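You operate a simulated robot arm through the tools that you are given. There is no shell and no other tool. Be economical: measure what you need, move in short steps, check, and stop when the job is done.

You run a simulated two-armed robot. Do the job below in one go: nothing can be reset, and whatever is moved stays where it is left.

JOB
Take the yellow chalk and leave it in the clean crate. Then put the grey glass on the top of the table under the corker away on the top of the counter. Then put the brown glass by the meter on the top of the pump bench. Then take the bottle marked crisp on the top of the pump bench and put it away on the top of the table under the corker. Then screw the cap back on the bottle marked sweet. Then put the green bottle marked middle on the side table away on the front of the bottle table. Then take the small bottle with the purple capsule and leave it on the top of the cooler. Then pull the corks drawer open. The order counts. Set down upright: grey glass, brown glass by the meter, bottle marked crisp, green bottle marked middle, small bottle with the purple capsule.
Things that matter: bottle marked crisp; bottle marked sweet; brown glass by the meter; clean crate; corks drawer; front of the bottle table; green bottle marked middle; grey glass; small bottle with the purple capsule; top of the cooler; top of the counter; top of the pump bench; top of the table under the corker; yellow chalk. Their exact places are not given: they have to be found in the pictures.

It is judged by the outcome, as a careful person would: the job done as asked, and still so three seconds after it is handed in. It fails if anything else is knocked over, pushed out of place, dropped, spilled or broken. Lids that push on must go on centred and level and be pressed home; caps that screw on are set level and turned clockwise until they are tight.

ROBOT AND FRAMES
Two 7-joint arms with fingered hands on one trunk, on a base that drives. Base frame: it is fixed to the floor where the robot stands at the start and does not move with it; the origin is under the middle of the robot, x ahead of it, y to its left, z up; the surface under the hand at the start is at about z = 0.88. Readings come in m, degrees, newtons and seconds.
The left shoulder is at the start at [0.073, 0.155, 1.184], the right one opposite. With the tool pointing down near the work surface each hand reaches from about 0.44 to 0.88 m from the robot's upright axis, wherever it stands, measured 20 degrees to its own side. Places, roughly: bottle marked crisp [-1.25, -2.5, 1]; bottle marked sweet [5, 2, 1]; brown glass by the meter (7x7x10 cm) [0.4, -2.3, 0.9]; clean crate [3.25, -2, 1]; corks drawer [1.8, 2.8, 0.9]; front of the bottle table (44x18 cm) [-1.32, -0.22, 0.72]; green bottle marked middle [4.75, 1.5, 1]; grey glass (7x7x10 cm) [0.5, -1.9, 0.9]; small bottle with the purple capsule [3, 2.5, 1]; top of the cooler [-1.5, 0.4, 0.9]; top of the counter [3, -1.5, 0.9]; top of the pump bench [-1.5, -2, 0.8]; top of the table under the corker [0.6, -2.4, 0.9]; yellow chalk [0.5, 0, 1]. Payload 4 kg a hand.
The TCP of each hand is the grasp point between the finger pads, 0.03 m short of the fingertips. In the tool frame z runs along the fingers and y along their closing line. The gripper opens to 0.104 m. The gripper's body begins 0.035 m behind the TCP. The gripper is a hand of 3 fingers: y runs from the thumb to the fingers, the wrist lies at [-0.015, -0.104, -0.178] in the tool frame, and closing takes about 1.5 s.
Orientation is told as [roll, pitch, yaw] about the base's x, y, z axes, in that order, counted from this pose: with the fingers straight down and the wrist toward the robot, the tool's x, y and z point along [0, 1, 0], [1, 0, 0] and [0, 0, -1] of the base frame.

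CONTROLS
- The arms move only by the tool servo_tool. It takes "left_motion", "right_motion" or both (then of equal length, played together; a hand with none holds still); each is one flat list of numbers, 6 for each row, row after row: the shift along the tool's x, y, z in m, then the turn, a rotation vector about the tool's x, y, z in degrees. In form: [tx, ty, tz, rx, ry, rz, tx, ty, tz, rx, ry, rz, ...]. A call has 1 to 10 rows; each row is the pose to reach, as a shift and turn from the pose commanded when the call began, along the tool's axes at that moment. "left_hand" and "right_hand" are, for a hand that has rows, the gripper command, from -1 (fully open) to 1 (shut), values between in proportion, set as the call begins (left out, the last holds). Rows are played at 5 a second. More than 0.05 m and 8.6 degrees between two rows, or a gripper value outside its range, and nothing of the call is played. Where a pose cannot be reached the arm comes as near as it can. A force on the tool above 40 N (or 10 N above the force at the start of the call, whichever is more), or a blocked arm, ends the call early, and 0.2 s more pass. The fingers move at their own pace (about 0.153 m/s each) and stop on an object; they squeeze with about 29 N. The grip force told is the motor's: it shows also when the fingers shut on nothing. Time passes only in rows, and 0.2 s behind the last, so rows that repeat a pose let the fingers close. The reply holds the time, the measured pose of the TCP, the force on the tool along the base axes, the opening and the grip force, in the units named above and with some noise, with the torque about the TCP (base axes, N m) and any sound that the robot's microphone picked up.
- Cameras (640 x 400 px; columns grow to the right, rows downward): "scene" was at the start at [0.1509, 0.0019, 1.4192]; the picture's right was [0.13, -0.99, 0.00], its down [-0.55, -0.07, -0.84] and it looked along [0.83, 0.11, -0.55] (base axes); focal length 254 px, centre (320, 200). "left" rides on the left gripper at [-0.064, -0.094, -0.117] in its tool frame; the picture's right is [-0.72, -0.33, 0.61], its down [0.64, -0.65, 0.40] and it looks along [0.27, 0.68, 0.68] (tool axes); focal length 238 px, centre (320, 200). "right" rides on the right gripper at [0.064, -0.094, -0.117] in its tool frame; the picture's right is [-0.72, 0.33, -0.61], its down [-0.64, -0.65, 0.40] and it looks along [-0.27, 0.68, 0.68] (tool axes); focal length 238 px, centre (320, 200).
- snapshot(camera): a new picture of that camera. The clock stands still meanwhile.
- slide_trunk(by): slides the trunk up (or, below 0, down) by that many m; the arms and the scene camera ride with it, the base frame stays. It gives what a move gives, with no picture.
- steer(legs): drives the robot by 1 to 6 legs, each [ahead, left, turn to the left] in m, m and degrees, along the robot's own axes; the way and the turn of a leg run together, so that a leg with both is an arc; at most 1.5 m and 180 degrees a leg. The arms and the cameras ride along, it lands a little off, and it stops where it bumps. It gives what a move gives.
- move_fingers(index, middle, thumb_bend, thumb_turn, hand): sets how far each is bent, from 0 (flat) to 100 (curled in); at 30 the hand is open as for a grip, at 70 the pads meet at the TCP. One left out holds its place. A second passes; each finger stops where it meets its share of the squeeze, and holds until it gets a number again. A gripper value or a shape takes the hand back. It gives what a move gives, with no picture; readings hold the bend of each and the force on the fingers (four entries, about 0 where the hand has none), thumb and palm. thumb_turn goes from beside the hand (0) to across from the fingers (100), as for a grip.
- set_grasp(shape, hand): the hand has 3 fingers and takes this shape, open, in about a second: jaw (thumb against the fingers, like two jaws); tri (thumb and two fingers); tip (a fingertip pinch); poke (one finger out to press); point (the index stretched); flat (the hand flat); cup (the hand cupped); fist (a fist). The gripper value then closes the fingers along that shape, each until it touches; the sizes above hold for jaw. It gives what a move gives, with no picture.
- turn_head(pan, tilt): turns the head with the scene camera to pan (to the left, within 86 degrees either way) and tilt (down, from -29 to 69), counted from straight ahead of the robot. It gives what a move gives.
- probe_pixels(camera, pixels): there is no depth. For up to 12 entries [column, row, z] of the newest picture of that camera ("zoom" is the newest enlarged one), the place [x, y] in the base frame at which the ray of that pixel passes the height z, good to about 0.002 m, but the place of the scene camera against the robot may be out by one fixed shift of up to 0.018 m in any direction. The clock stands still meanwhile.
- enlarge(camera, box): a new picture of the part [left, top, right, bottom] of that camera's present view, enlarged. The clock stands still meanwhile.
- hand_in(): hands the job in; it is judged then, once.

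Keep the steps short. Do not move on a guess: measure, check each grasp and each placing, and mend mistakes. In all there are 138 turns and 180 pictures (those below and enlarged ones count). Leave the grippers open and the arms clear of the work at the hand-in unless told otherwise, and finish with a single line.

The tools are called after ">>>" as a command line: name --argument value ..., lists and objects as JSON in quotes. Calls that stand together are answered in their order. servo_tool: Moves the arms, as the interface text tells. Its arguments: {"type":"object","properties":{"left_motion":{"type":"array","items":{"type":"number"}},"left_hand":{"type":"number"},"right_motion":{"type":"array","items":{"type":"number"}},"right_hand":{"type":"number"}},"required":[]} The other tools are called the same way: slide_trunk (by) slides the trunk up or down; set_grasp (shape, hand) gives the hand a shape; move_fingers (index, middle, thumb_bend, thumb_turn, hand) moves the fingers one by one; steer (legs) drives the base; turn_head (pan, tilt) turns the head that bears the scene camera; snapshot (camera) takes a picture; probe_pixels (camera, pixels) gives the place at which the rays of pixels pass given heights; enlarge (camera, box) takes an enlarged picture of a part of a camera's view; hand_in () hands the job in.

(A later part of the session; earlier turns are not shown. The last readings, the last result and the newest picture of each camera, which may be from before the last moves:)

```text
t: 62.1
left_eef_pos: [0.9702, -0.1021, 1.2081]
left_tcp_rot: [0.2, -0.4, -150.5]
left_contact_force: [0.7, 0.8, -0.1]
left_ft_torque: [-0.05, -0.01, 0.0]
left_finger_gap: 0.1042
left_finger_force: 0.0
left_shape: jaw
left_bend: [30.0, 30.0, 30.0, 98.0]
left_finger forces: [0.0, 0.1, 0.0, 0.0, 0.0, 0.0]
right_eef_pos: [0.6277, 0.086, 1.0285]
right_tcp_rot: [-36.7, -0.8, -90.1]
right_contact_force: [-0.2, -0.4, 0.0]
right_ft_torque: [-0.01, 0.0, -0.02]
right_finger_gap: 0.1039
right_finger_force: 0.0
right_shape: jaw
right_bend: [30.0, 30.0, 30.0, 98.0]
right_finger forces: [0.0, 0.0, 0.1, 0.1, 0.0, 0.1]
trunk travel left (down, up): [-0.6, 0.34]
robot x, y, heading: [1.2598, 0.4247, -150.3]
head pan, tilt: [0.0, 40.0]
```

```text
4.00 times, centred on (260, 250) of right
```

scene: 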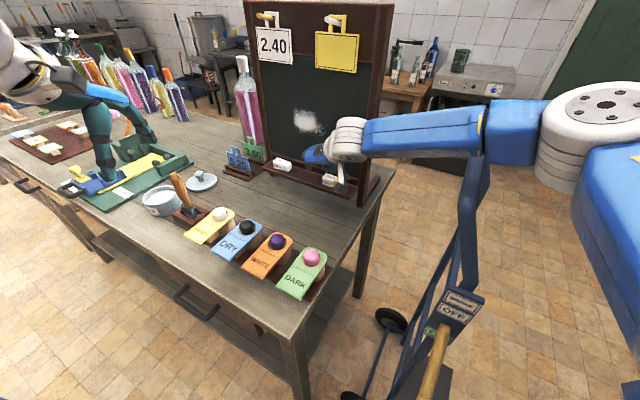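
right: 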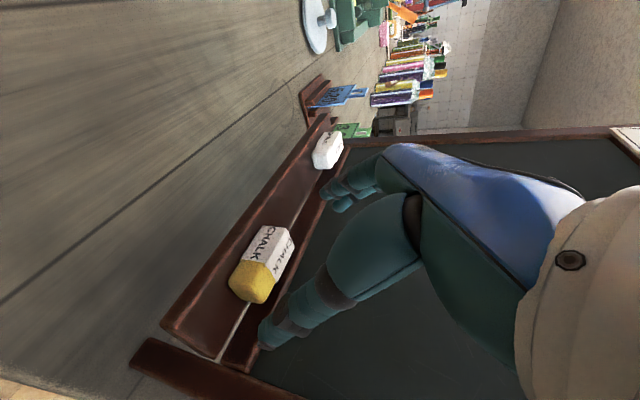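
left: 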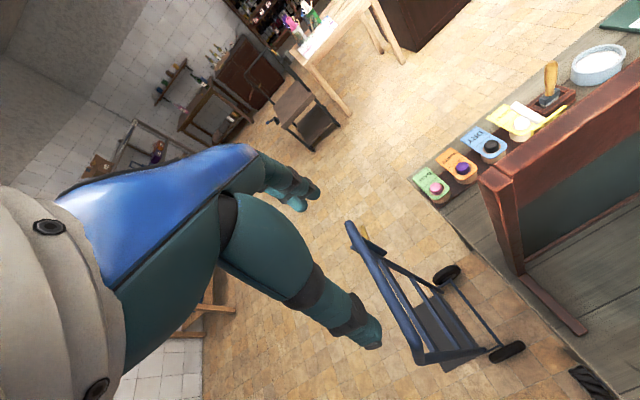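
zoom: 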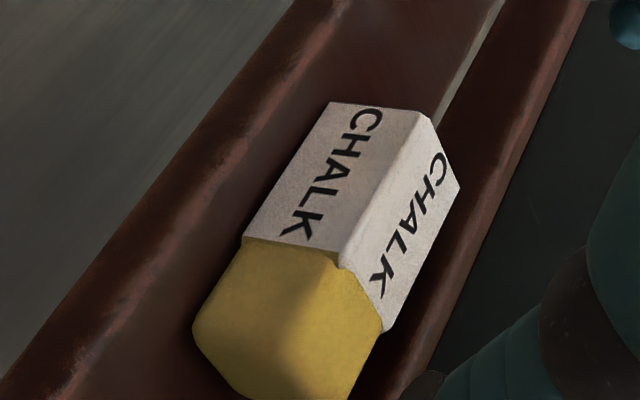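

The chalk spans x 0.584–0.606, y 0.062–0.118, z 0.952–0.978. I'm descending around its ends and closing.

>>> servo_tool --right_motion '[0.007, -0.001, 0.022, 0, 0, 0, 0.014, -0.001, 0.0445, 0, 0, 0]'

>>> servo_tool --right_motion '[0, 0, 0, 0, 0, 0, 0, 0, 0, 0, 0, 0, 0, 0, 0, 0, 0, 0, 0, 0, 0, 0, 0, 0, 0, 0, 0, 0, 0, 0, 0, 0, 0, 0, 0, 0, 0, 0, 0, 0, 0, 0]' --right_hand 1

>>> snapshot --camera "right"

```text
t: 62.7
left_eef_pos: [0.9703, -0.1045, 1.2059]
left_tcp_rot: [0.1, -0.4, -150.4]
left_contact_force: [-1.1, 0.1, 0.0]
left_ft_torque: [0.02, -0.02, 0.01]
left_finger_gap: 0.104
left_finger_force: 0.1
left_shape: jaw
left_bend: [30.0, 30.0, 30.0, 98.0]
left_finger forces: [0.1, 0.0, 0.0, 0.0, 0.0, 0.1]
right_eef_pos: [0.6147, 0.0852, 0.9812]
right_tcp_rot: [-36.6, -0.7, -90.1]
right_contact_force: [0.2, -0.4, 0.9]
right_ft_torque: [-0.01, 0.0, 0.02]
right_finger_gap: 0.1037
right_finger_force: 0.1
right_shape: jaw
right_bend: [30.0, 30.0, 30.0, 98.0]
right_finger forces: [0.7, 0.0, 0.1, 0.0, 0.0, 0.0]
trunk travel left (down, up): [-0.6, 0.34]
robot x, y, heading: [1.2645, 0.4265, -150.5]
head pan, tilt: [0.0, 40.0]
```

```text
t: 64.3
left_eef_pos: [0.9748, -0.105, 1.2062]
left_tcp_rot: [-0.1, -0.4, -150.4]
left_contact_force: [-0.6, -0.8, 0.8]
left_ft_torque: [0.02, 0.02, -0.02]
left_finger_gap: 0.104
left_finger_force: 0.0
left_shape: jaw
left_bend: [30.0, 30.0, 30.0, 98.0]
left_finger forces: [0.1, 0.1, 0.1, 0.0, 0.0, 0.0]
right_eef_pos: [0.6171, 0.0854, 0.9834]
right_tcp_rot: [-37.0, -0.8, -90.1]
right_contact_force: [-0.9, -5.9, 14.7]
right_ft_torque: [-0.38, 0.24, 0.08]
right_finger_gap: 0.0551
right_finger_force: 28.9
right_shape: jaw
right_bend: [37.0, 49.0, 71.0, 99.0]
right_finger forces: [15.2, 21.6, 0.0, 0.1, 30.5, 0.0]
trunk travel left (down, up): [-0.6, 0.34]
robot x, y, heading: [1.2639, 0.4256, -150.5]
head pan, tilt: [0.0, 40.0]
```

```text
148 pictures are left
```

right: 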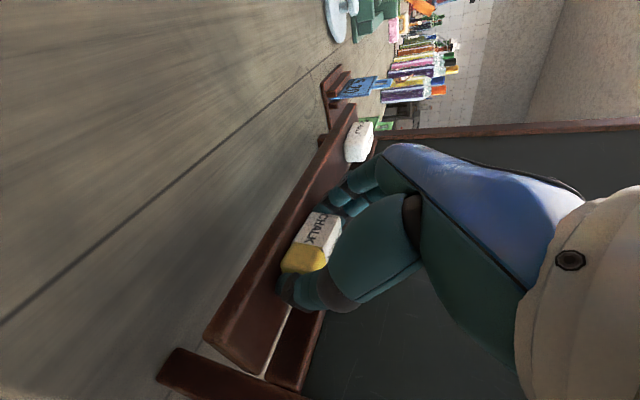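

Gripped (gap 0.055, force on thumb and fingers). I'm lifting up and slightly away from the board.

>>> servo_tool --right_motion '[-0.024, 0, -0.032, 0, 0, 0, -0.04, 0, -0.07, 0, 0, 0, -0.06, 0, -0.107, 0, 0, 0, -0.08, 0, -0.144, 0, 0, 0, -0.1, 0, -0.184, 0, 0, 0]'

>>> snapshot --camera "right"

>>> snapshot --camera "scene"

```text
t: 65.5
left_eef_pos: [0.9709, -0.1064, 1.2062]
left_tcp_rot: [-0.1, -0.3, -150.4]
left_contact_force: [-0.2, -0.2, 0.7]
left_ft_torque: [0.04, -0.01, 0.03]
left_finger_gap: 0.1037
left_finger_force: 0.1
left_shape: jaw
left_bend: [30.0, 30.0, 30.0, 98.0]
left_finger forces: [0.1, 0.0, 0.0, 0.0, 0.0, 0.1]
right_eef_pos: [0.6374, 0.0903, 1.1346]
right_tcp_rot: [-36.7, -0.6, -90.1]
right_contact_force: [1.1, -0.1, -0.3]
right_ft_torque: [-0.01, 0.01, -0.03]
right_finger_gap: 0.0549
right_finger_force: 29.3
right_shape: jaw
right_bend: [37.0, 49.0, 71.0, 98.0]
right_finger forces: [7.9, 18.3, 0.1, 0.0, 26.2, 0.0]
right hand out of reach, approached as far as the arm can: row 4, 5
trunk travel left (down, up): [-0.6, 0.34]
robot x, y, heading: [1.2642, 0.4285, -150.7]
head pan, tilt: [0.0, 40.0]
```

```text
147 pictures are left
```

right: 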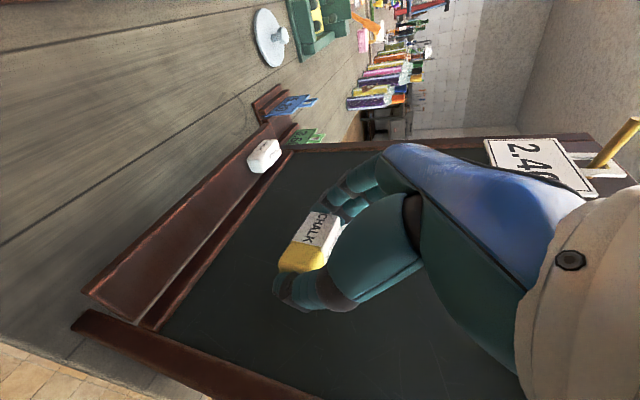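

```text
146 pictures are left
```

scene: 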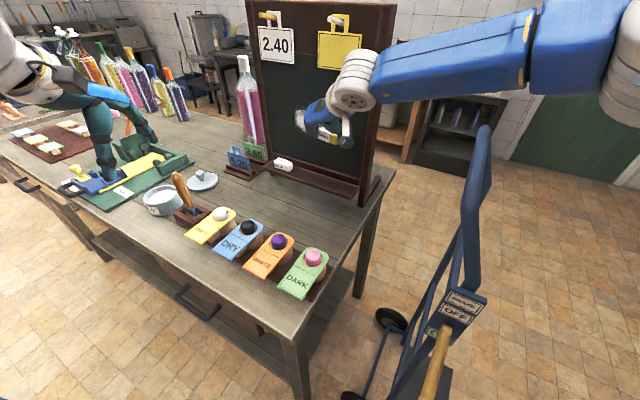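

Chalk in hand. I'll draw the arm back, then drive into the aisle and face the counter.

>>> servo_tool --right_motion '[0.026, -0.02, -0.032, 0, 0, 0, 0.052, -0.04, -0.064, 0, 0, 0, 0.078, -0.06, -0.096, 0, 0, 0, 0.104, -0.08, -0.128, 0, 0, 0, 0.13, -0.1, -0.16, 0, 0, 0]'

>>> steer --legs '[[-0.436, 0.514, 0], [0, 0, 150], [0, -1.1, 0]]'

>>> turn_head --pan -15 --tilt 25

>>> snapshot --camera "scene"

```text
t: 66.7
left_eef_pos: [0.9733, -0.1047, 1.2064]
left_tcp_rot: [0.1, -0.4, -150.5]
left_contact_force: [1.2, 0.0, 0.2]
left_ft_torque: [-0.01, 0.02, -0.03]
left_finger_gap: 0.1038
left_finger_force: 0.0
left_shape: jaw
left_bend: [30.0, 30.0, 30.0, 98.0]
left_finger forces: [0.0, 0.0, 0.0, 0.0, 0.1, 0.0]
right_eef_pos: [0.8386, 0.1923, 1.1845]
right_tcp_rot: [-36.8, -0.8, -90.1]
right_contact_force: [0.4, -0.5, -0.5]
right_ft_torque: [-0.02, 0.0, -0.01]
right_finger_gap: 0.0548
right_finger_force: 28.9
right_shape: jaw
right_bend: [37.0, 49.0, 71.0, 98.0]
right_finger forces: [7.8, 18.2, 0.0, 0.1, 26.1, 0.0]
trunk travel left (down, up): [-0.6, 0.34]
robot x, y, heading: [1.2621, 0.4253, -150.3]
head pan, tilt: [0.0, 40.0]
```

```text
t: 81.9
left_eef_pos: [2.4129, -0.5812, 1.2062]
left_tcp_rot: [-0.1, -0.4, 0.7]
left_contact_force: [-0.8, -0.4, 0.6]
left_ft_torque: [0.02, -0.01, 0.01]
left_finger_gap: 0.104
left_finger_force: 0.0
left_shape: jaw
left_bend: [30.0, 30.0, 30.0, 98.0]
left_finger forces: [0.0, 0.0, 0.0, 0.0, 0.1, 0.0]
right_eef_pos: [2.3888, -0.9046, 1.1833]
right_tcp_rot: [-36.7, -0.6, 61.1]
right_contact_force: [0.4, 0.3, -0.8]
right_ft_torque: [-0.01, -0.01, -0.02]
right_finger_gap: 0.0541
right_finger_force: 28.7
right_shape: jaw
right_bend: [37.0, 49.0, 71.0, 98.0]
right_finger forces: [7.6, 17.9, 0.0, 0.1, 25.6, 0.0]
trunk travel left (down, up): [-0.6, 0.34]
robot x, y, heading: [1.9012, -0.9094, 0.6]
head pan, tilt: [0.0, 40.0]
```

```text
t: 82.7
left_eef_pos: [2.4118, -0.5823, 1.2056]
left_tcp_rot: [0.0, -0.5, 0.7]
left_contact_force: [0.3, 0.4, -0.2]
left_ft_torque: [0.02, -0.01, -0.05]
left_finger_gap: 0.1039
left_finger_force: 0.1
left_shape: jaw
left_bend: [30.0, 30.0, 30.0, 98.0]
left_finger forces: [0.0, 0.0, 0.1, 0.1, 0.0, 0.0]
right_eef_pos: [2.3865, -0.9072, 1.1852]
right_tcp_rot: [-36.9, -0.7, 61.1]
right_contact_force: [-0.2, 0.0, -1.1]
right_ft_torque: [0.0, 0.02, 0.0]
right_finger_gap: 0.0542
right_finger_force: 28.7
right_shape: jaw
right_bend: [37.0, 49.0, 71.0, 98.0]
right_finger forces: [7.5, 18.0, 0.0, 0.1, 25.4, 0.1]
trunk travel left (down, up): [-0.6, 0.34]
robot x, y, heading: [1.9048, -0.9079, 1.0]
head pan, tilt: [-15.0, 25.0]
```

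```text
145 pictures are left
```

scene: 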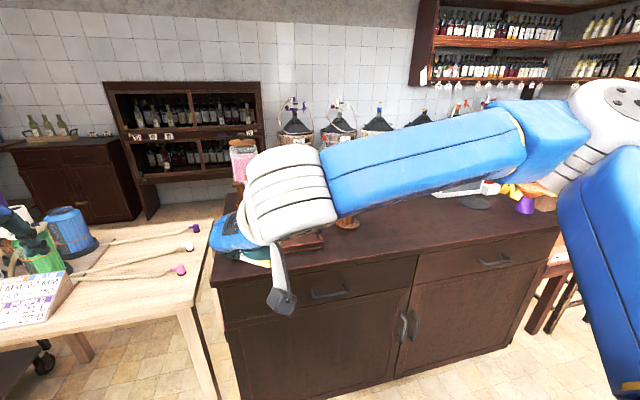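

The arm blocks the view. I'll straighten the right hand to the plain downward pose, off to its side.

>>> servo_tool --right_motion '[0, 0, 0, 0, 7.4, 0, 0, 0, 0, 0, 14.8, 0, 0, 0, 0, 0, 22.2, 0, 0, 0, 0, 0, 29.6, 0, 0, 0, 0, 0, 37, 0]'

>>> servo_tool --right_motion '[-0.019, -0.021, 0, 0, 0, 7.6, -0.038, -0.042, 0, 0, 0, 15.2, -0.057, -0.063, 0, 0, 0, 22.9, -0.075, -0.084, 0, 0, 0, 30.5, -0.094, -0.105, 0, 0, 0, 38.1, -0.113, -0.126, 0, 0, 0, 45.7, -0.131, -0.147, 0, 0, 0, 53.4, -0.15, -0.168, 0, 0, 0, 61]'

>>> steer --legs '[[0, -0.6, 0]]'

>>> snapshot --camera "scene"

```text
t: 83.8
left_eef_pos: [2.4112, -0.5819, 1.206]
left_tcp_rot: [0.1, -0.3, 0.7]
left_contact_force: [0.3, 0.4, 0.5]
left_ft_torque: [0.0, 0.03, 0.03]
left_finger_gap: 0.104
left_finger_force: 0.0
left_shape: jaw
left_bend: [30.0, 30.0, 30.0, 98.0]
left_finger forces: [0.0, 0.1, 0.0, 0.0, 0.0, 0.0]
right_eef_pos: [2.389, -0.9077, 1.1843]
right_tcp_rot: [0.4, -0.7, 61.1]
right_contact_force: [0.3, 0.1, -1.2]
right_ft_torque: [0.02, -0.01, -0.03]
right_finger_gap: 0.0544
right_finger_force: 29.1
right_shape: jaw
right_bend: [37.0, 49.0, 71.0, 98.0]
right_finger forces: [7.6, 17.9, 0.0, 0.0, 25.5, 0.1]
trunk travel left (down, up): [-0.6, 0.34]
robot x, y, heading: [1.9018, -0.9064, 0.6]
head pan, tilt: [-15.0, 25.0]
```

```text
t: 85.7
left_eef_pos: [2.4115, -0.5848, 1.2074]
left_tcp_rot: [0.2, -0.6, 0.7]
left_contact_force: [-0.1, -0.3, -0.3]
left_ft_torque: [0.03, -0.02, 0.0]
left_finger_gap: 0.1037
left_finger_force: 0.0
left_shape: jaw
left_bend: [30.0, 30.0, 30.0, 98.0]
left_finger forces: [0.0, 0.0, 0.0, 0.0, 0.0, 0.1]
right_eef_pos: [2.4389, -1.1285, 1.1834]
right_tcp_rot: [0.8, -0.1, -0.1]
right_contact_force: [-0.2, 0.6, -1.2]
right_ft_torque: [-0.01, 0.0, -0.01]
right_finger_gap: 0.0541
right_finger_force: 29.0
right_shape: jaw
right_bend: [37.0, 49.0, 71.0, 98.0]
right_finger forces: [7.5, 17.9, 0.1, 0.1, 25.4, 0.1]
trunk travel left (down, up): [-0.6, 0.34]
robot x, y, heading: [1.9059, -0.9085, 0.8]
head pan, tilt: [-15.0, 25.0]
```

```text
t: 89.0
left_eef_pos: [2.4185, -1.1613, 1.2059]
left_tcp_rot: [0.0, -0.6, 1.0]
left_contact_force: [-0.3, 0.4, -0.1]
left_ft_torque: [-0.01, -0.02, 0.0]
left_finger_gap: 0.104
left_finger_force: 0.1
left_shape: jaw
left_bend: [30.0, 30.0, 30.0, 98.0]
left_finger forces: [0.0, 0.0, 0.0, 0.0, 0.0, 0.1]
right_eef_pos: [2.4486, -1.7049, 1.184]
right_tcp_rot: [0.7, -0.1, 0.6]
right_contact_force: [-1.1, 0.8, -0.4]
right_ft_torque: [-0.05, 0.03, 0.01]
right_finger_gap: 0.0539
right_finger_force: 29.3
right_shape: jaw
right_bend: [37.0, 49.0, 71.0, 98.0]
right_finger forces: [7.7, 17.9, 0.0, 0.0, 25.4, 0.1]
trunk travel left (down, up): [-0.6, 0.34]
robot x, y, heading: [1.9123, -1.4923, 1.0]
head pan, tilt: [-15.0, 25.0]
```

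```text
144 pictures are left
```

scene: 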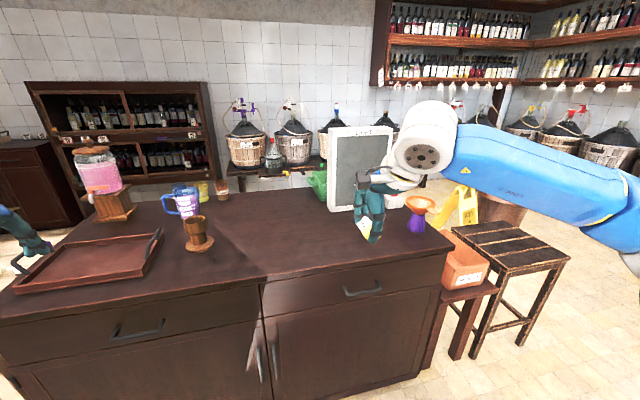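

An orange labelled box stands by the counter's right end at (465,265). I'll zoom to read labels.

>>> enlarge --camera "scene" --box '[400, 160, 560, 310]'

>>> enlarge --camera "scene" --box '[160, 110, 420, 260]'

>>> turn_head --pan -60 --tilt 25

>>> snapshot --camera "scene"

```text
2.67 times, centred on (480, 235) of scene
```

zoom: 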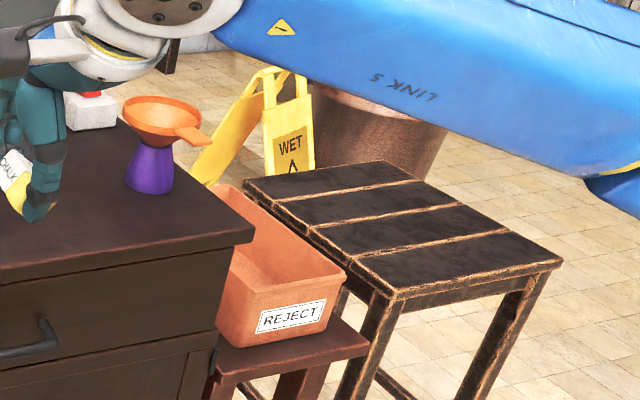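

```text
2.46 times, centred on (290, 185) of scene
```

zoom: 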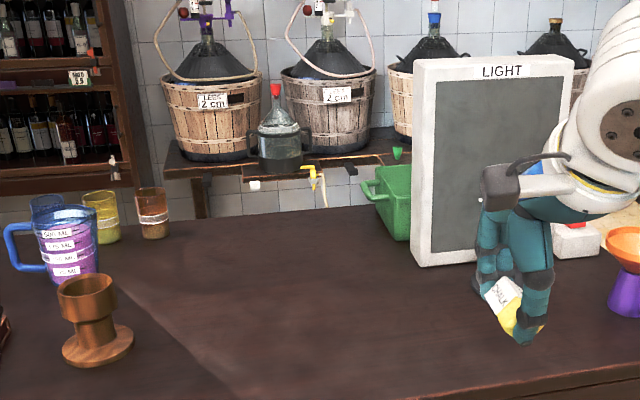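

```text
t: 90.1
left_eef_pos: [2.4165, -1.1645, 1.2079]
left_tcp_rot: [0.2, -0.6, 1.1]
left_contact_force: [-0.8, -0.2, 0.0]
left_ft_torque: [-0.01, -0.02, 0.01]
left_finger_gap: 0.1038
left_finger_force: 0.1
left_shape: jaw
left_bend: [30.0, 30.0, 30.0, 98.0]
left_finger forces: [0.1, 0.0, 0.0, 0.0, 0.1, 0.1]
right_eef_pos: [2.448, -1.7089, 1.1837]
right_tcp_rot: [0.9, -0.3, 0.5]
right_contact_force: [0.5, 0.1, -0.3]
right_ft_torque: [-0.02, 0.04, -0.01]
right_finger_gap: 0.054
right_finger_force: 29.1
right_shape: jaw
right_bend: [37.0, 49.0, 71.0, 98.0]
right_finger forces: [7.6, 17.8, 0.0, 0.0, 25.5, 0.1]
trunk travel left (down, up): [-0.6, 0.34]
robot x, y, heading: [1.913, -1.4941, 1.3]
head pan, tilt: [-60.0, 25.0]
```

```text
141 pictures are left
```

scene: 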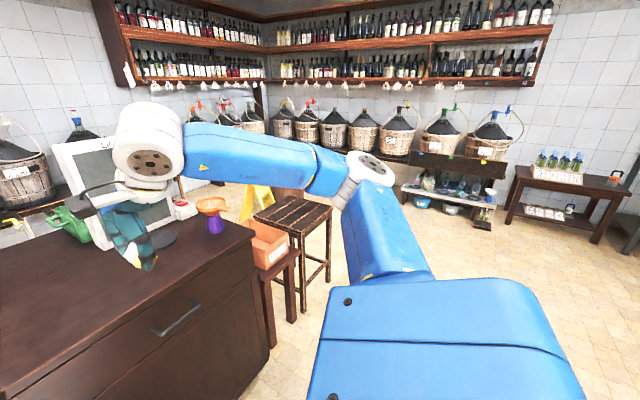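

The orange one is REJECT; a green crate is behind the LIGHT box on the counter. I'll raise the trunk to look into it.

>>> slide_trunk --by 0.34

>>> turn_head --pan -5 --tilt 35

>>> snapshot --camera "scene"

>>> snapshot --camera "right"

```text
t: 93.4
left_eef_pos: [2.4167, -1.165, 1.5494]
left_tcp_rot: [0.1, -0.5, 1.1]
left_contact_force: [1.0, -0.1, -0.2]
left_ft_torque: [0.0, 0.0, 0.0]
left_finger_gap: 0.1038
left_finger_force: 0.0
left_shape: jaw
left_bend: [30.0, 30.0, 30.0, 98.0]
left_finger forces: [0.1, 0.0, 0.0, 0.1, 0.0, 0.0]
right_eef_pos: [2.4481, -1.7079, 1.5231]
right_tcp_rot: [0.7, -0.3, 0.5]
right_contact_force: [0.0, 0.5, -0.3]
right_ft_torque: [0.03, -0.07, 0.0]
right_finger_gap: 0.0541
right_finger_force: 29.4
right_shape: jaw
right_bend: [37.0, 49.0, 71.0, 98.0]
right_finger forces: [7.5, 17.9, 0.0, 0.1, 25.5, 0.1]
trunk travel left (down, up): [-0.94, 0.0]
robot x, y, heading: [1.9062, -1.4935, 1.0]
head pan, tilt: [-60.0, 25.0]
```

```text
t: 94.7
left_eef_pos: [2.4169, -1.1657, 1.5484]
left_tcp_rot: [0.1, -0.6, 1.2]
left_contact_force: [0.1, 0.4, -0.5]
left_ft_torque: [0.0, 0.03, 0.04]
left_finger_gap: 0.1038
left_finger_force: 0.1
left_shape: jaw
left_bend: [30.0, 30.0, 30.0, 98.0]
left_finger forces: [0.1, 0.0, 0.0, 0.0, 0.0, 0.1]
right_eef_pos: [2.4475, -1.7081, 1.5244]
right_tcp_rot: [0.7, -0.3, 0.5]
right_contact_force: [-0.2, -0.1, -0.1]
right_ft_torque: [0.0, -0.01, 0.03]
right_finger_gap: 0.0541
right_finger_force: 28.9
right_shape: jaw
right_bend: [37.0, 49.0, 71.0, 98.0]
right_finger forces: [7.6, 17.9, 0.1, 0.0, 25.5, 0.1]
trunk travel left (down, up): [-0.94, 0.0]
robot x, y, heading: [1.9116, -1.4916, 1.1]
head pan, tilt: [-5.0, 35.0]
```

```text
140 pictures are left
```

scene: 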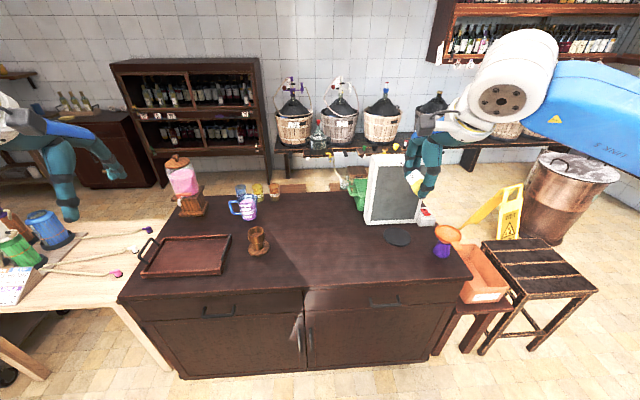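

```text
139 pictures are left
```

right: 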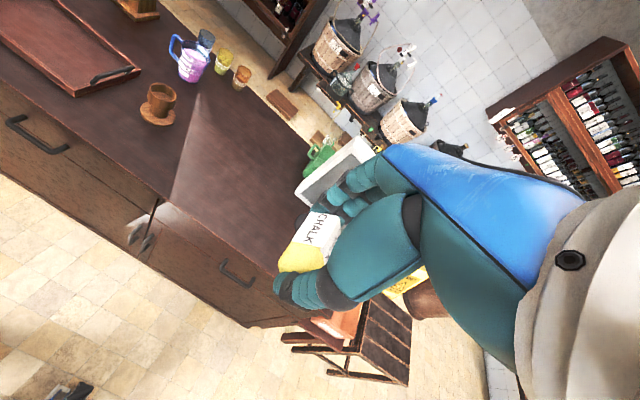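

>>> probe_pixels --camera "scene" --pixels '[[290, 290, 0.9], [300, 193, 0.9], [368, 224, 0.9], [416, 222, 0.9], [370, 155, 1.25], [417, 160, 1.25], [356, 208, 0.9], [350, 182, 1.0], [470, 272, 0.9], [396, 236, 0.9], [255, 245, 0.9], [455, 240, 0.95]]'

>>> enlarge --camera "scene" --box '[320, 140, 480, 240]'

```text
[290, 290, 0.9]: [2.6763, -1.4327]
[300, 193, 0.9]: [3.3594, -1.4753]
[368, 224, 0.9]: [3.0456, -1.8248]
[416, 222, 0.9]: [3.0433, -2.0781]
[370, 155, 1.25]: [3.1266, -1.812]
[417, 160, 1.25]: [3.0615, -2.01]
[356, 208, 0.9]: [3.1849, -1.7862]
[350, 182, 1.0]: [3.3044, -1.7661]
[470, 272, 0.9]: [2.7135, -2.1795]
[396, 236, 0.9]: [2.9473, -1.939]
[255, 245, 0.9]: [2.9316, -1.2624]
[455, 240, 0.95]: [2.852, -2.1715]
```

```text
4.00 times, centred on (400, 190) of scene
```

zoom: 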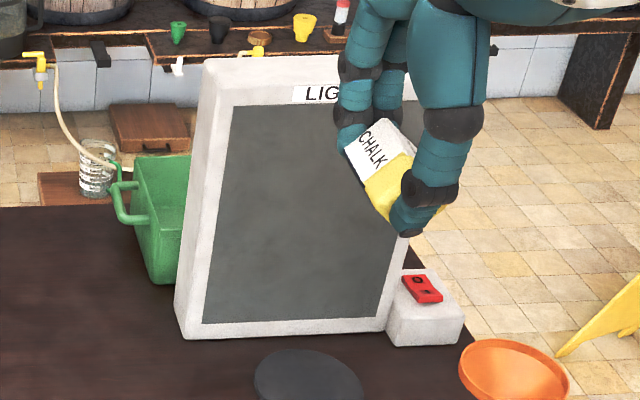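

>>> probe_pixels --camera "scene" --pixels '[[268, 182, 0], [152, 187, 0], [285, 168, 0], [468, 168, 0], [390, 168, 0], [525, 235, 0], [600, 225, 0], [500, 215, 0], [358, 190, 0], [285, 195, 0], [595, 290, 0.75], [480, 240, 0.75]]'

>>> turn_head --pan -40 --tilt 30

>>> snapshot --camera "scene"

>>> turn_head --pan 35 --tilt 30

>>> snapshot --camera "scene"

```text
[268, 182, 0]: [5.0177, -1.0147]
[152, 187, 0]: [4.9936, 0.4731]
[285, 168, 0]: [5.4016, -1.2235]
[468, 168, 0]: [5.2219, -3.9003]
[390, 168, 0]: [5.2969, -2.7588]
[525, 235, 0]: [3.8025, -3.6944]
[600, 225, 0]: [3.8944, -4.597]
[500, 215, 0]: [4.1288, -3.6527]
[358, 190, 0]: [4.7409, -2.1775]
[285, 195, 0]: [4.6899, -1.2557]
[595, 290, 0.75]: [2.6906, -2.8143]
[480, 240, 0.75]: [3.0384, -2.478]
```

```text
t: 95.7
left_eef_pos: [2.4174, -1.1654, 1.548]
left_tcp_rot: [0.1, -0.5, 1.1]
left_contact_force: [0.3, -0.1, -0.2]
left_ft_torque: [0.02, 0.01, 0.0]
left_finger_gap: 0.1038
left_finger_force: 0.1
left_shape: jaw
left_bend: [30.0, 30.0, 30.0, 98.0]
left_finger forces: [0.1, 0.0, 0.0, 0.0, 0.1, 0.0]
right_eef_pos: [2.4487, -1.708, 1.5243]
right_tcp_rot: [0.7, -0.3, 0.5]
right_contact_force: [0.5, 0.2, -0.3]
right_ft_torque: [0.0, -0.03, -0.02]
right_finger_gap: 0.0539
right_finger_force: 29.2
right_shape: jaw
right_bend: [37.0, 49.0, 71.0, 98.0]
right_finger forces: [7.7, 17.9, 0.0, 0.0, 25.4, 0.0]
trunk travel left (down, up): [-0.94, 0.0]
robot x, y, heading: [1.9118, -1.4915, 1.2]
head pan, tilt: [-40.0, 30.0]
```

```text
137 pictures are left
```

scene: 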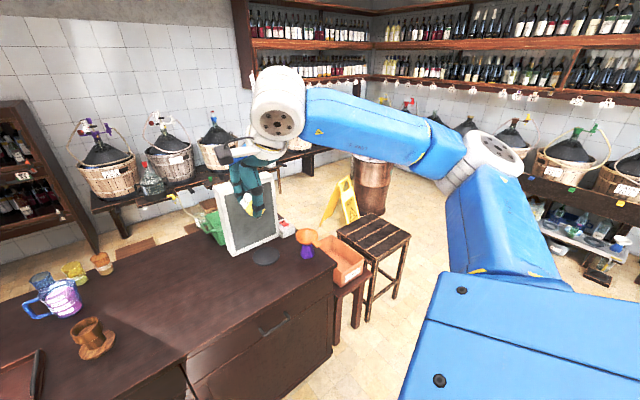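

```text
t: 97.1
left_eef_pos: [2.417, -1.1646, 1.548]
left_tcp_rot: [0.1, -0.6, 1.1]
left_contact_force: [-1.3, -0.4, 0.5]
left_ft_torque: [-0.01, 0.01, -0.02]
left_finger_gap: 0.1036
left_finger_force: 0.1
left_shape: jaw
left_bend: [30.0, 30.0, 30.0, 98.0]
left_finger forces: [0.0, 0.0, 0.1, 0.0, 0.0, 0.1]
right_eef_pos: [2.4487, -1.7081, 1.5235]
right_tcp_rot: [0.7, -0.2, 0.6]
right_contact_force: [-0.5, 0.2, -0.6]
right_ft_torque: [-0.04, 0.0, -0.02]
right_finger_gap: 0.0544
right_finger_force: 29.0
right_shape: jaw
right_bend: [37.0, 49.0, 71.0, 98.0]
right_finger forces: [7.7, 17.9, 0.0, 0.0, 25.6, 0.0]
trunk travel left (down, up): [-0.94, 0.0]
robot x, y, heading: [1.9118, -1.4937, 1.3]
head pan, tilt: [35.0, 30.0]
```

```text
136 pictures are left
```

scene: 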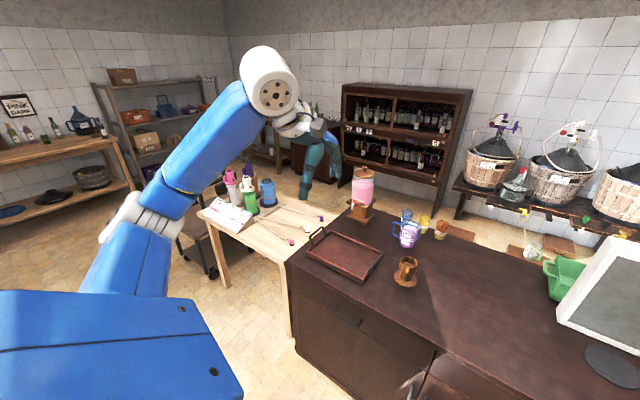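

Behind the counter there's wide clear floor. I'll measure the obstacles for the right-hand route (stool, wet-floor sign, bucket).

>>> turn_head --pan -40 --tilt 30

>>> snapshot --camera "scene"

>>> probe_pixels --camera "scene" --pixels '[[321, 225, 0], [358, 221, 0], [368, 321, 0], [396, 297, 0], [337, 342, 0], [356, 327, 0], [372, 213, 0], [300, 175, 0], [130, 240, 0], [155, 235, 0], [590, 280, 0], [545, 250, 0]]'

```text
t: 98.6
left_eef_pos: [2.4168, -1.1655, 1.5471]
left_tcp_rot: [0.1, -0.6, 1.1]
left_contact_force: [0.3, 0.2, -0.3]
left_ft_torque: [0.02, 0.0, 0.02]
left_finger_gap: 0.1039
left_finger_force: 0.1
left_shape: jaw
left_bend: [30.0, 30.0, 30.0, 98.0]
left_finger forces: [0.0, 0.0, 0.1, 0.0, 0.0, 0.0]
right_eef_pos: [2.4482, -1.7079, 1.5245]
right_tcp_rot: [0.6, -0.2, 0.6]
right_contact_force: [-0.7, -0.6, 0.1]
right_ft_torque: [-0.02, -0.01, 0.01]
right_finger_gap: 0.0538
right_finger_force: 29.0
right_shape: jaw
right_bend: [37.0, 49.0, 71.0, 98.0]
right_finger forces: [7.6, 18.0, 0.0, 0.0, 25.5, 0.0]
trunk travel left (down, up): [-0.94, 0.0]
robot x, y, heading: [1.9108, -1.49, 1.2]
head pan, tilt: [-40.0, 30.0]
```

```text
135 pictures are left
```

scene: 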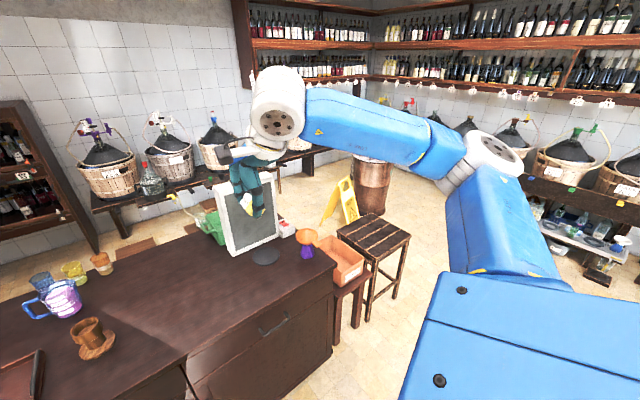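

```text
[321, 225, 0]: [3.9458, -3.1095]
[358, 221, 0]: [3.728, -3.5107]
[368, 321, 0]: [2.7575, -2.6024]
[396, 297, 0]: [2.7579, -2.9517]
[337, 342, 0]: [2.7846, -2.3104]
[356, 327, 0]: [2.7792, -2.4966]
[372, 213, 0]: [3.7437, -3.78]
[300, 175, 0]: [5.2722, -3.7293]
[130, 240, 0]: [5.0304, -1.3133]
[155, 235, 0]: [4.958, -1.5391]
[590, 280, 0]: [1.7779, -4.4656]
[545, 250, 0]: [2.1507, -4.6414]
```

The left route is wider. I'm going round the left of the wooden table and cart, to behind the counter.

>>> steer --legs '[[0, 1.5, -1], [0, 1.45, 0], [1.3, 0, 0], [0.6, 0, 0]]'

>>> turn_head --pan -45 --tilt 35

>>> snapshot --camera "scene"

>>> turn_head --pan 15 --tilt 35

>>> snapshot --camera "scene"

```text
t: 121.9
left_eef_pos: [4.2704, 1.8273, 1.5487]
left_tcp_rot: [0.1, -0.7, 2.9]
left_contact_force: [-0.8, 0.4, -0.3]
left_ft_torque: [0.03, 0.0, 0.0]
left_finger_gap: 0.104
left_finger_force: 0.1
left_shape: jaw
left_bend: [30.0, 30.0, 30.0, 98.0]
left_finger forces: [0.0, 0.0, 0.0, 0.0, 0.1, 0.1]
right_eef_pos: [4.3166, 1.2861, 1.5252]
right_tcp_rot: [0.7, -0.3, 2.2]
right_contact_force: [-0.4, -0.9, -0.1]
right_ft_torque: [0.02, -0.01, -0.02]
right_finger_gap: 0.0541
right_finger_force: 29.2
right_shape: jaw
right_bend: [37.0, 49.0, 71.0, 98.0]
right_finger forces: [7.7, 18.0, 0.0, 0.1, 25.5, 0.1]
trunk travel left (down, up): [-0.94, 0.0]
robot x, y, heading: [3.7791, 1.4845, 3.0]
head pan, tilt: [-40.0, 30.0]
```

```text
t: 122.5
left_eef_pos: [4.2711, 1.8286, 1.5492]
left_tcp_rot: [0.1, -0.8, 2.9]
left_contact_force: [-0.4, 0.4, 0.0]
left_ft_torque: [0.02, 0.01, -0.01]
left_finger_gap: 0.1036
left_finger_force: 0.1
left_shape: jaw
left_bend: [30.0, 30.0, 30.0, 98.0]
left_finger forces: [0.0, 0.0, 0.0, 0.0, 0.0, 0.1]
right_eef_pos: [4.3181, 1.2868, 1.524]
right_tcp_rot: [0.7, -0.3, 2.2]
right_contact_force: [0.9, -0.6, -0.1]
right_ft_torque: [-0.01, -0.02, -0.02]
right_finger_gap: 0.0543
right_finger_force: 29.1
right_shape: jaw
right_bend: [37.0, 49.0, 71.0, 98.0]
right_finger forces: [7.6, 17.9, 0.1, 0.0, 25.4, 0.0]
trunk travel left (down, up): [-0.94, 0.0]
robot x, y, heading: [3.7752, 1.4825, 2.8]
head pan, tilt: [-45.0, 35.0]
```

```text
134 pictures are left
```

scene: 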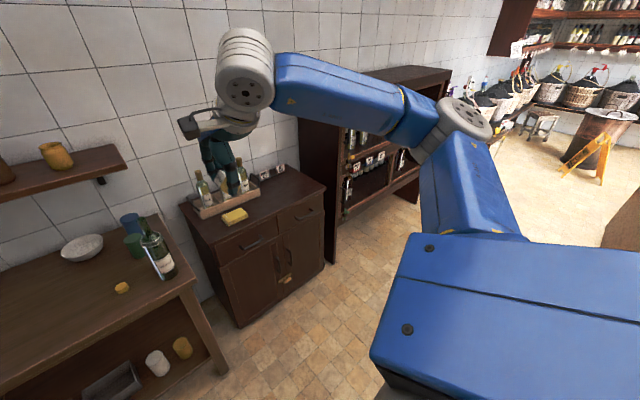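

```text
t: 123.8
left_eef_pos: [4.272, 1.8287, 1.5484]
left_tcp_rot: [0.1, -0.6, 2.9]
left_contact_force: [0.6, 0.4, -0.8]
left_ft_torque: [0.02, 0.0, -0.03]
left_finger_gap: 0.1034
left_finger_force: 0.1
left_shape: jaw
left_bend: [30.0, 30.0, 30.0, 98.0]
left_finger forces: [0.0, 0.0, 0.0, 0.0, 0.0, 0.1]
right_eef_pos: [4.3184, 1.2855, 1.5244]
right_tcp_rot: [0.7, -0.3, 2.2]
right_contact_force: [0.3, 0.1, -0.2]
right_ft_torque: [0.02, -0.03, -0.04]
right_finger_gap: 0.0544
right_finger_force: 29.1
right_shape: jaw
right_bend: [37.0, 49.0, 71.0, 98.0]
right_finger forces: [7.5, 18.0, 0.1, 0.0, 25.5, 0.0]
trunk travel left (down, up): [-0.94, 0.0]
robot x, y, heading: [3.7752, 1.4885, 2.9]
head pan, tilt: [15.0, 35.0]
```

```text
133 pictures are left
```

scene: 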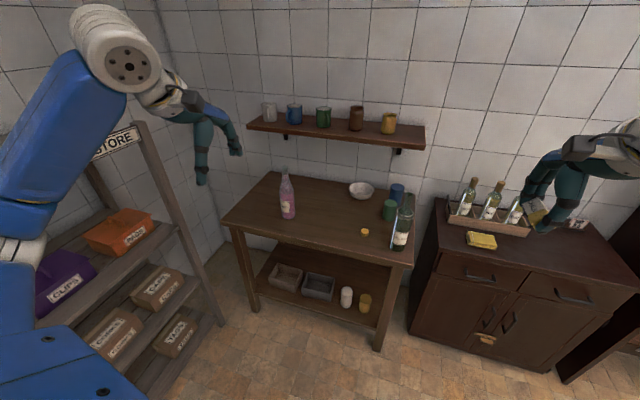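

I can already see the pink bottle, a small cap and the green bottle on the side table. Now I'm turning round and driving down behind the counter.

>>> steer --legs '[[0, 0, -90], [0, 0, -93], [-0.2, 1.1, 0], [0, 1.2, 0], [0, 1.08, 0]]'

>>> turn_head --pan 0 --tilt 45

>>> snapshot --camera "scene"

```text
t: 148.1
left_eef_pos: [3.3999, -2.1732, 1.5505]
left_tcp_rot: [0.2, -0.6, 177.5]
left_contact_force: [0.1, 0.0, -0.7]
left_ft_torque: [-0.01, 0.0, 0.01]
left_finger_gap: 0.1037
left_finger_force: 0.0
left_shape: jaw
left_bend: [30.0, 30.0, 30.0, 98.0]
left_finger forces: [0.1, 0.1, 0.0, 0.0, 0.0, 0.0]
right_eef_pos: [3.404, -1.6298, 1.5242]
right_tcp_rot: [1.0, -0.3, 176.7]
right_contact_force: [-0.1, -0.2, -0.4]
right_ft_torque: [-0.01, 0.0, 0.0]
right_finger_gap: 0.0537
right_finger_force: 29.2
right_shape: jaw
right_bend: [38.0, 50.0, 71.0, 98.0]
right_finger forces: [7.2, 17.3, 0.0, 0.1, 24.6, 0.1]
trunk travel left (down, up): [-0.94, 0.0]
robot x, y, heading: [3.9205, -1.8881, 177.4]
head pan, tilt: [15.0, 35.0]
```

```text
t: 148.9
left_eef_pos: [3.4015, -2.1789, 1.549]
left_tcp_rot: [0.0, -0.7, 177.5]
left_contact_force: [0.2, -0.1, -0.4]
left_ft_torque: [-0.02, -0.01, -0.02]
left_finger_gap: 0.1035
left_finger_force: 0.0
left_shape: jaw
left_bend: [30.0, 30.0, 30.0, 98.0]
left_finger forces: [0.1, 0.1, 0.0, 0.0, 0.1, 0.0]
right_eef_pos: [3.4039, -1.6351, 1.5258]
right_tcp_rot: [0.7, -0.4, 176.8]
right_contact_force: [-0.2, -0.1, -0.9]
right_ft_torque: [0.04, 0.01, 0.0]
right_finger_gap: 0.0534
right_finger_force: 29.2
right_shape: jaw
right_bend: [38.0, 50.0, 71.0, 98.0]
right_finger forces: [7.3, 17.4, 0.0, 0.1, 24.7, 0.1]
trunk travel left (down, up): [-0.94, 0.0]
robot x, y, heading: [3.9216, -1.8824, 177.4]
head pan, tilt: [0.0, 45.0]
```

```text
132 pictures are left
```

scene: 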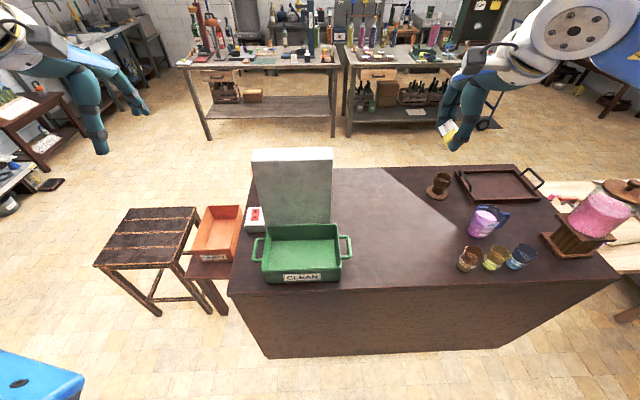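

The green crate is marked CLEAN at (302,250). I'll measure it.

>>> probe_pixels --camera "scene" --pixels '[[263, 283, 0.9], [341, 281, 0.9], [270, 226, 1.0], [336, 226, 1.0], [265, 272, 1.0], [340, 270, 1.0], [302, 245, 0.91]]'

>>> snapshot --camera "right"

```text
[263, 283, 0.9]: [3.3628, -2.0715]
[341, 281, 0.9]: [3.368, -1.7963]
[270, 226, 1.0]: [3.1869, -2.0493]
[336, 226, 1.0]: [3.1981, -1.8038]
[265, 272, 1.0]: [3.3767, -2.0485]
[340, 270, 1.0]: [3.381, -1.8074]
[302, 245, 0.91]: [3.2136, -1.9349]
```

```text
131 pictures are left
```

right: 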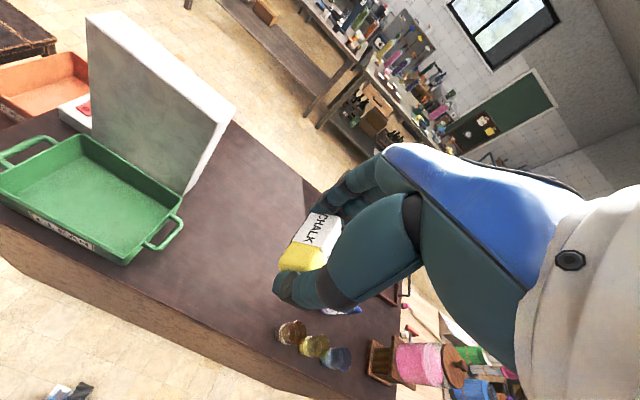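

The crate interior is about x 3.20–3.36, y −2.05…−1.81. I'll move the hand over its middle and lower.

>>> servo_tool --right_motion '[0.041, 0.016, 0, 0, 0, 0, 0.081, 0.033, 0, 0, 0, 0, 0.122, 0.049, 0, 0, 0, 0, 0.163, 0.066, 0, 0, 0, 0, 0.204, 0.082, 0, 0, 0, 0, 0.244, 0.099, 0, 0, 0, 0, 0.285, 0.117, 0, 0, 0, 0]'

>>> slide_trunk --by -0.36

>>> snapshot --camera "right"

>>> snapshot --camera "scene"

```text
t: 150.5
left_eef_pos: [3.4, -2.1863, 1.5475]
left_tcp_rot: [-0.2, -0.7, 177.5]
left_contact_force: [-0.4, -0.6, 0.3]
left_ft_torque: [0.03, 0.0, 0.0]
left_finger_gap: 0.1036
left_finger_force: 0.0
left_shape: jaw
left_bend: [30.0, 30.0, 30.0, 98.0]
left_finger forces: [0.0, 0.0, 0.0, 0.1, 0.1, 0.1]
right_eef_pos: [3.2705, -1.9203, 1.5288]
right_tcp_rot: [0.5, -0.4, 176.7]
right_contact_force: [-0.6, -0.8, -1.1]
right_ft_torque: [0.03, 0.01, 0.0]
right_finger_gap: 0.0535
right_finger_force: 28.7
right_shape: jaw
right_bend: [38.0, 50.0, 71.0, 98.0]
right_finger forces: [7.2, 17.3, 0.0, 0.0, 24.6, 0.0]
trunk travel left (down, up): [-0.94, 0.0]
robot x, y, heading: [3.9229, -1.8838, 177.4]
head pan, tilt: [0.0, 45.0]
```

```text
t: 154.0
left_eef_pos: [3.4017, -2.1807, 1.1891]
left_tcp_rot: [0.1, -0.7, 177.4]
left_contact_force: [-0.8, -0.2, 0.3]
left_ft_torque: [-0.01, 0.04, -0.02]
left_finger_gap: 0.1036
left_finger_force: 0.1
left_shape: jaw
left_bend: [30.0, 30.0, 30.0, 98.0]
left_finger forces: [0.1, 0.0, 0.0, 0.0, 0.1, 0.1]
right_eef_pos: [3.2719, -1.9142, 1.1694]
right_tcp_rot: [0.8, -0.5, 176.7]
right_contact_force: [-0.1, -0.8, -1.0]
right_ft_torque: [0.0, -0.03, 0.01]
right_finger_gap: 0.0536
right_finger_force: 28.3
right_shape: jaw
right_bend: [38.0, 50.0, 71.0, 98.0]
right_finger forces: [7.2, 17.4, 0.0, 0.0, 24.6, 0.0]
trunk travel left (down, up): [-0.58, 0.36]
robot x, y, heading: [3.9224, -1.8851, 177.6]
head pan, tilt: [0.0, 45.0]
```

```text
130 pictures are left
```

right: 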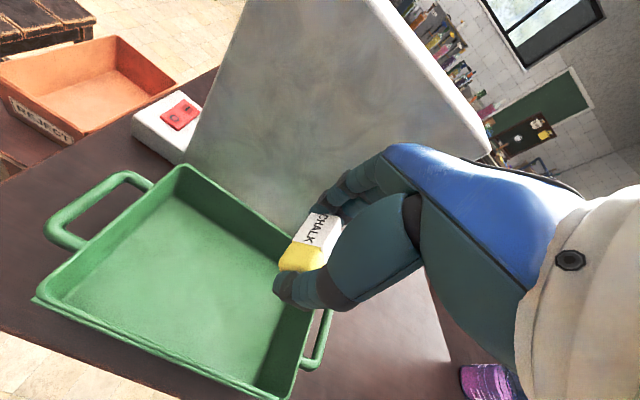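

```text
129 pictures are left
```

scene: 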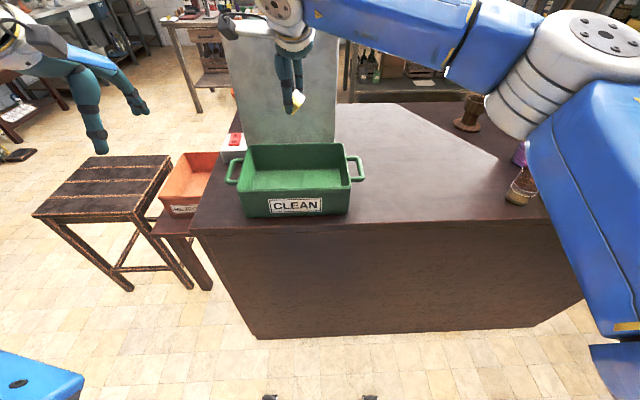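

>>> probe_pixels --camera "right" --pixels '[[182, 165, 0.99], [38, 298, 0.99], [283, 397, 0.99], [195, 190, 0.91], [65, 293, 0.91], [262, 372, 0.91], [400, 160, 1.2], [305, 310, 0.99]]'

```text
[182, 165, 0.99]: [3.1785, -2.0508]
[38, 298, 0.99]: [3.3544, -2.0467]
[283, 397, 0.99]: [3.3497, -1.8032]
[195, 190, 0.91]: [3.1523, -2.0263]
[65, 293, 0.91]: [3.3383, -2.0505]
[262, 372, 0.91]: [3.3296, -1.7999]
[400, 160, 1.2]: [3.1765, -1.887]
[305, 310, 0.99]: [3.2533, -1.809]
```

>>> servo_tool --right_motion '[0.01, 0, 0.045, 0, 0, 0, 0.012, 0, 0.09, 0, 0, 0, 0.012, 0, 0.135, 0, 0, 0, 0.012, 0, 0.175, 0, 0, 0, 0.012, 0, 0.195, 0, 0, 0, 0.012, 0, 0.208, 0, 0, 0]'

>>> snapshot --camera "right"

```text
t: 155.4
left_eef_pos: [3.4021, -2.1817, 1.1893]
left_tcp_rot: [0.1, -0.7, 177.6]
left_contact_force: [0.9, -0.1, 0.1]
left_ft_torque: [0.02, -0.01, 0.04]
left_finger_gap: 0.1037
left_finger_force: 0.1
left_shape: jaw
left_bend: [30.0, 30.0, 30.0, 98.0]
left_finger forces: [0.0, 0.0, 0.0, 0.0, 0.0, 0.0]
right_eef_pos: [3.2703, -1.9311, 0.9621]
right_tcp_rot: [0.8, -0.3, 176.7]
right_contact_force: [-0.8, -0.1, -0.4]
right_ft_torque: [-0.01, 0.03, 0.01]
right_finger_gap: 0.0536
right_finger_force: 29.2
right_shape: jaw
right_bend: [38.0, 50.0, 71.0, 98.0]
right_finger forces: [7.2, 17.3, 0.0, 0.0, 24.5, 0.0]
trunk travel left (down, up): [-0.58, 0.36]
robot x, y, heading: [3.9258, -1.888, 177.2]
head pan, tilt: [0.0, 45.0]
```

```text
128 pictures are left
```

right: 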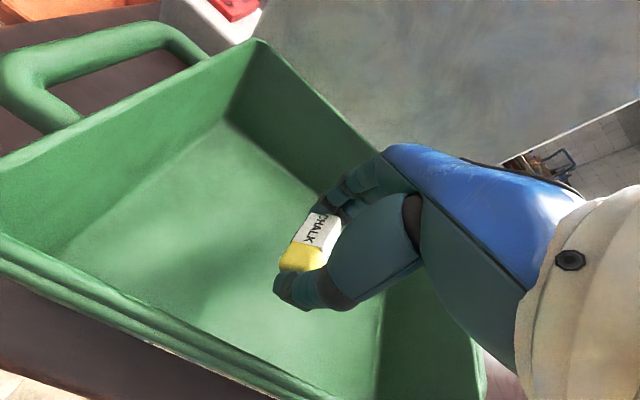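

>>> servo_tool --right_motion '[0, 0, 0.008, 0, 0, 0, 0, 0, 0.014, 0, 0, 0]'

>>> servo_tool --right_motion '[0, 0, 0.006, 0, 0, 0, 0, 0, 0.011, 0, 0, 0]'

```text
t: 156.0
left_eef_pos: [3.4014, -2.1806, 1.1893]
left_tcp_rot: [0.1, -0.8, 177.4]
left_contact_force: [-0.2, 0.4, -1.1]
left_ft_torque: [-0.01, 0.01, -0.02]
left_finger_gap: 0.1038
left_finger_force: 0.0
left_shape: jaw
left_bend: [30.0, 30.0, 30.0, 98.0]
left_finger forces: [0.1, 0.1, 0.0, 0.1, 0.0, 0.1]
right_eef_pos: [3.2703, -1.9296, 0.9468]
right_tcp_rot: [0.7, -0.3, 176.6]
right_contact_force: [0.1, 0.0, -0.3]
right_ft_torque: [0.01, -0.05, 0.02]
right_finger_gap: 0.0535
right_finger_force: 28.9
right_shape: jaw
right_bend: [38.0, 50.0, 71.0, 98.0]
right_finger forces: [7.2, 17.2, 0.0, 0.0, 24.5, 0.0]
trunk travel left (down, up): [-0.58, 0.36]
robot x, y, heading: [3.9224, -1.8853, 177.5]
head pan, tilt: [0.0, 45.0]
```

```text
t: 156.6
left_eef_pos: [3.4016, -2.1804, 1.1875]
left_tcp_rot: [0.1, -0.5, 177.4]
left_contact_force: [-0.2, 0.5, 0.2]
left_ft_torque: [0.03, 0.01, 0.01]
left_finger_gap: 0.1039
left_finger_force: 0.2
left_shape: jaw
left_bend: [30.0, 30.0, 30.0, 98.0]
left_finger forces: [0.0, 0.0, 0.0, 0.0, 0.0, 0.0]
right_eef_pos: [3.2679, -1.9294, 0.9357]
right_tcp_rot: [0.8, -0.3, 176.8]
right_contact_force: [0.1, -0.5, -0.9]
right_ft_torque: [-0.03, 0.02, -0.01]
right_finger_gap: 0.0536
right_finger_force: 28.5
right_shape: jaw
right_bend: [38.0, 50.0, 71.0, 98.0]
right_finger forces: [7.1, 17.3, 0.1, 0.1, 24.3, 0.0]
trunk travel left (down, up): [-0.58, 0.36]
robot x, y, heading: [3.925, -1.8865, 177.4]
head pan, tilt: [0.0, 45.0]
```

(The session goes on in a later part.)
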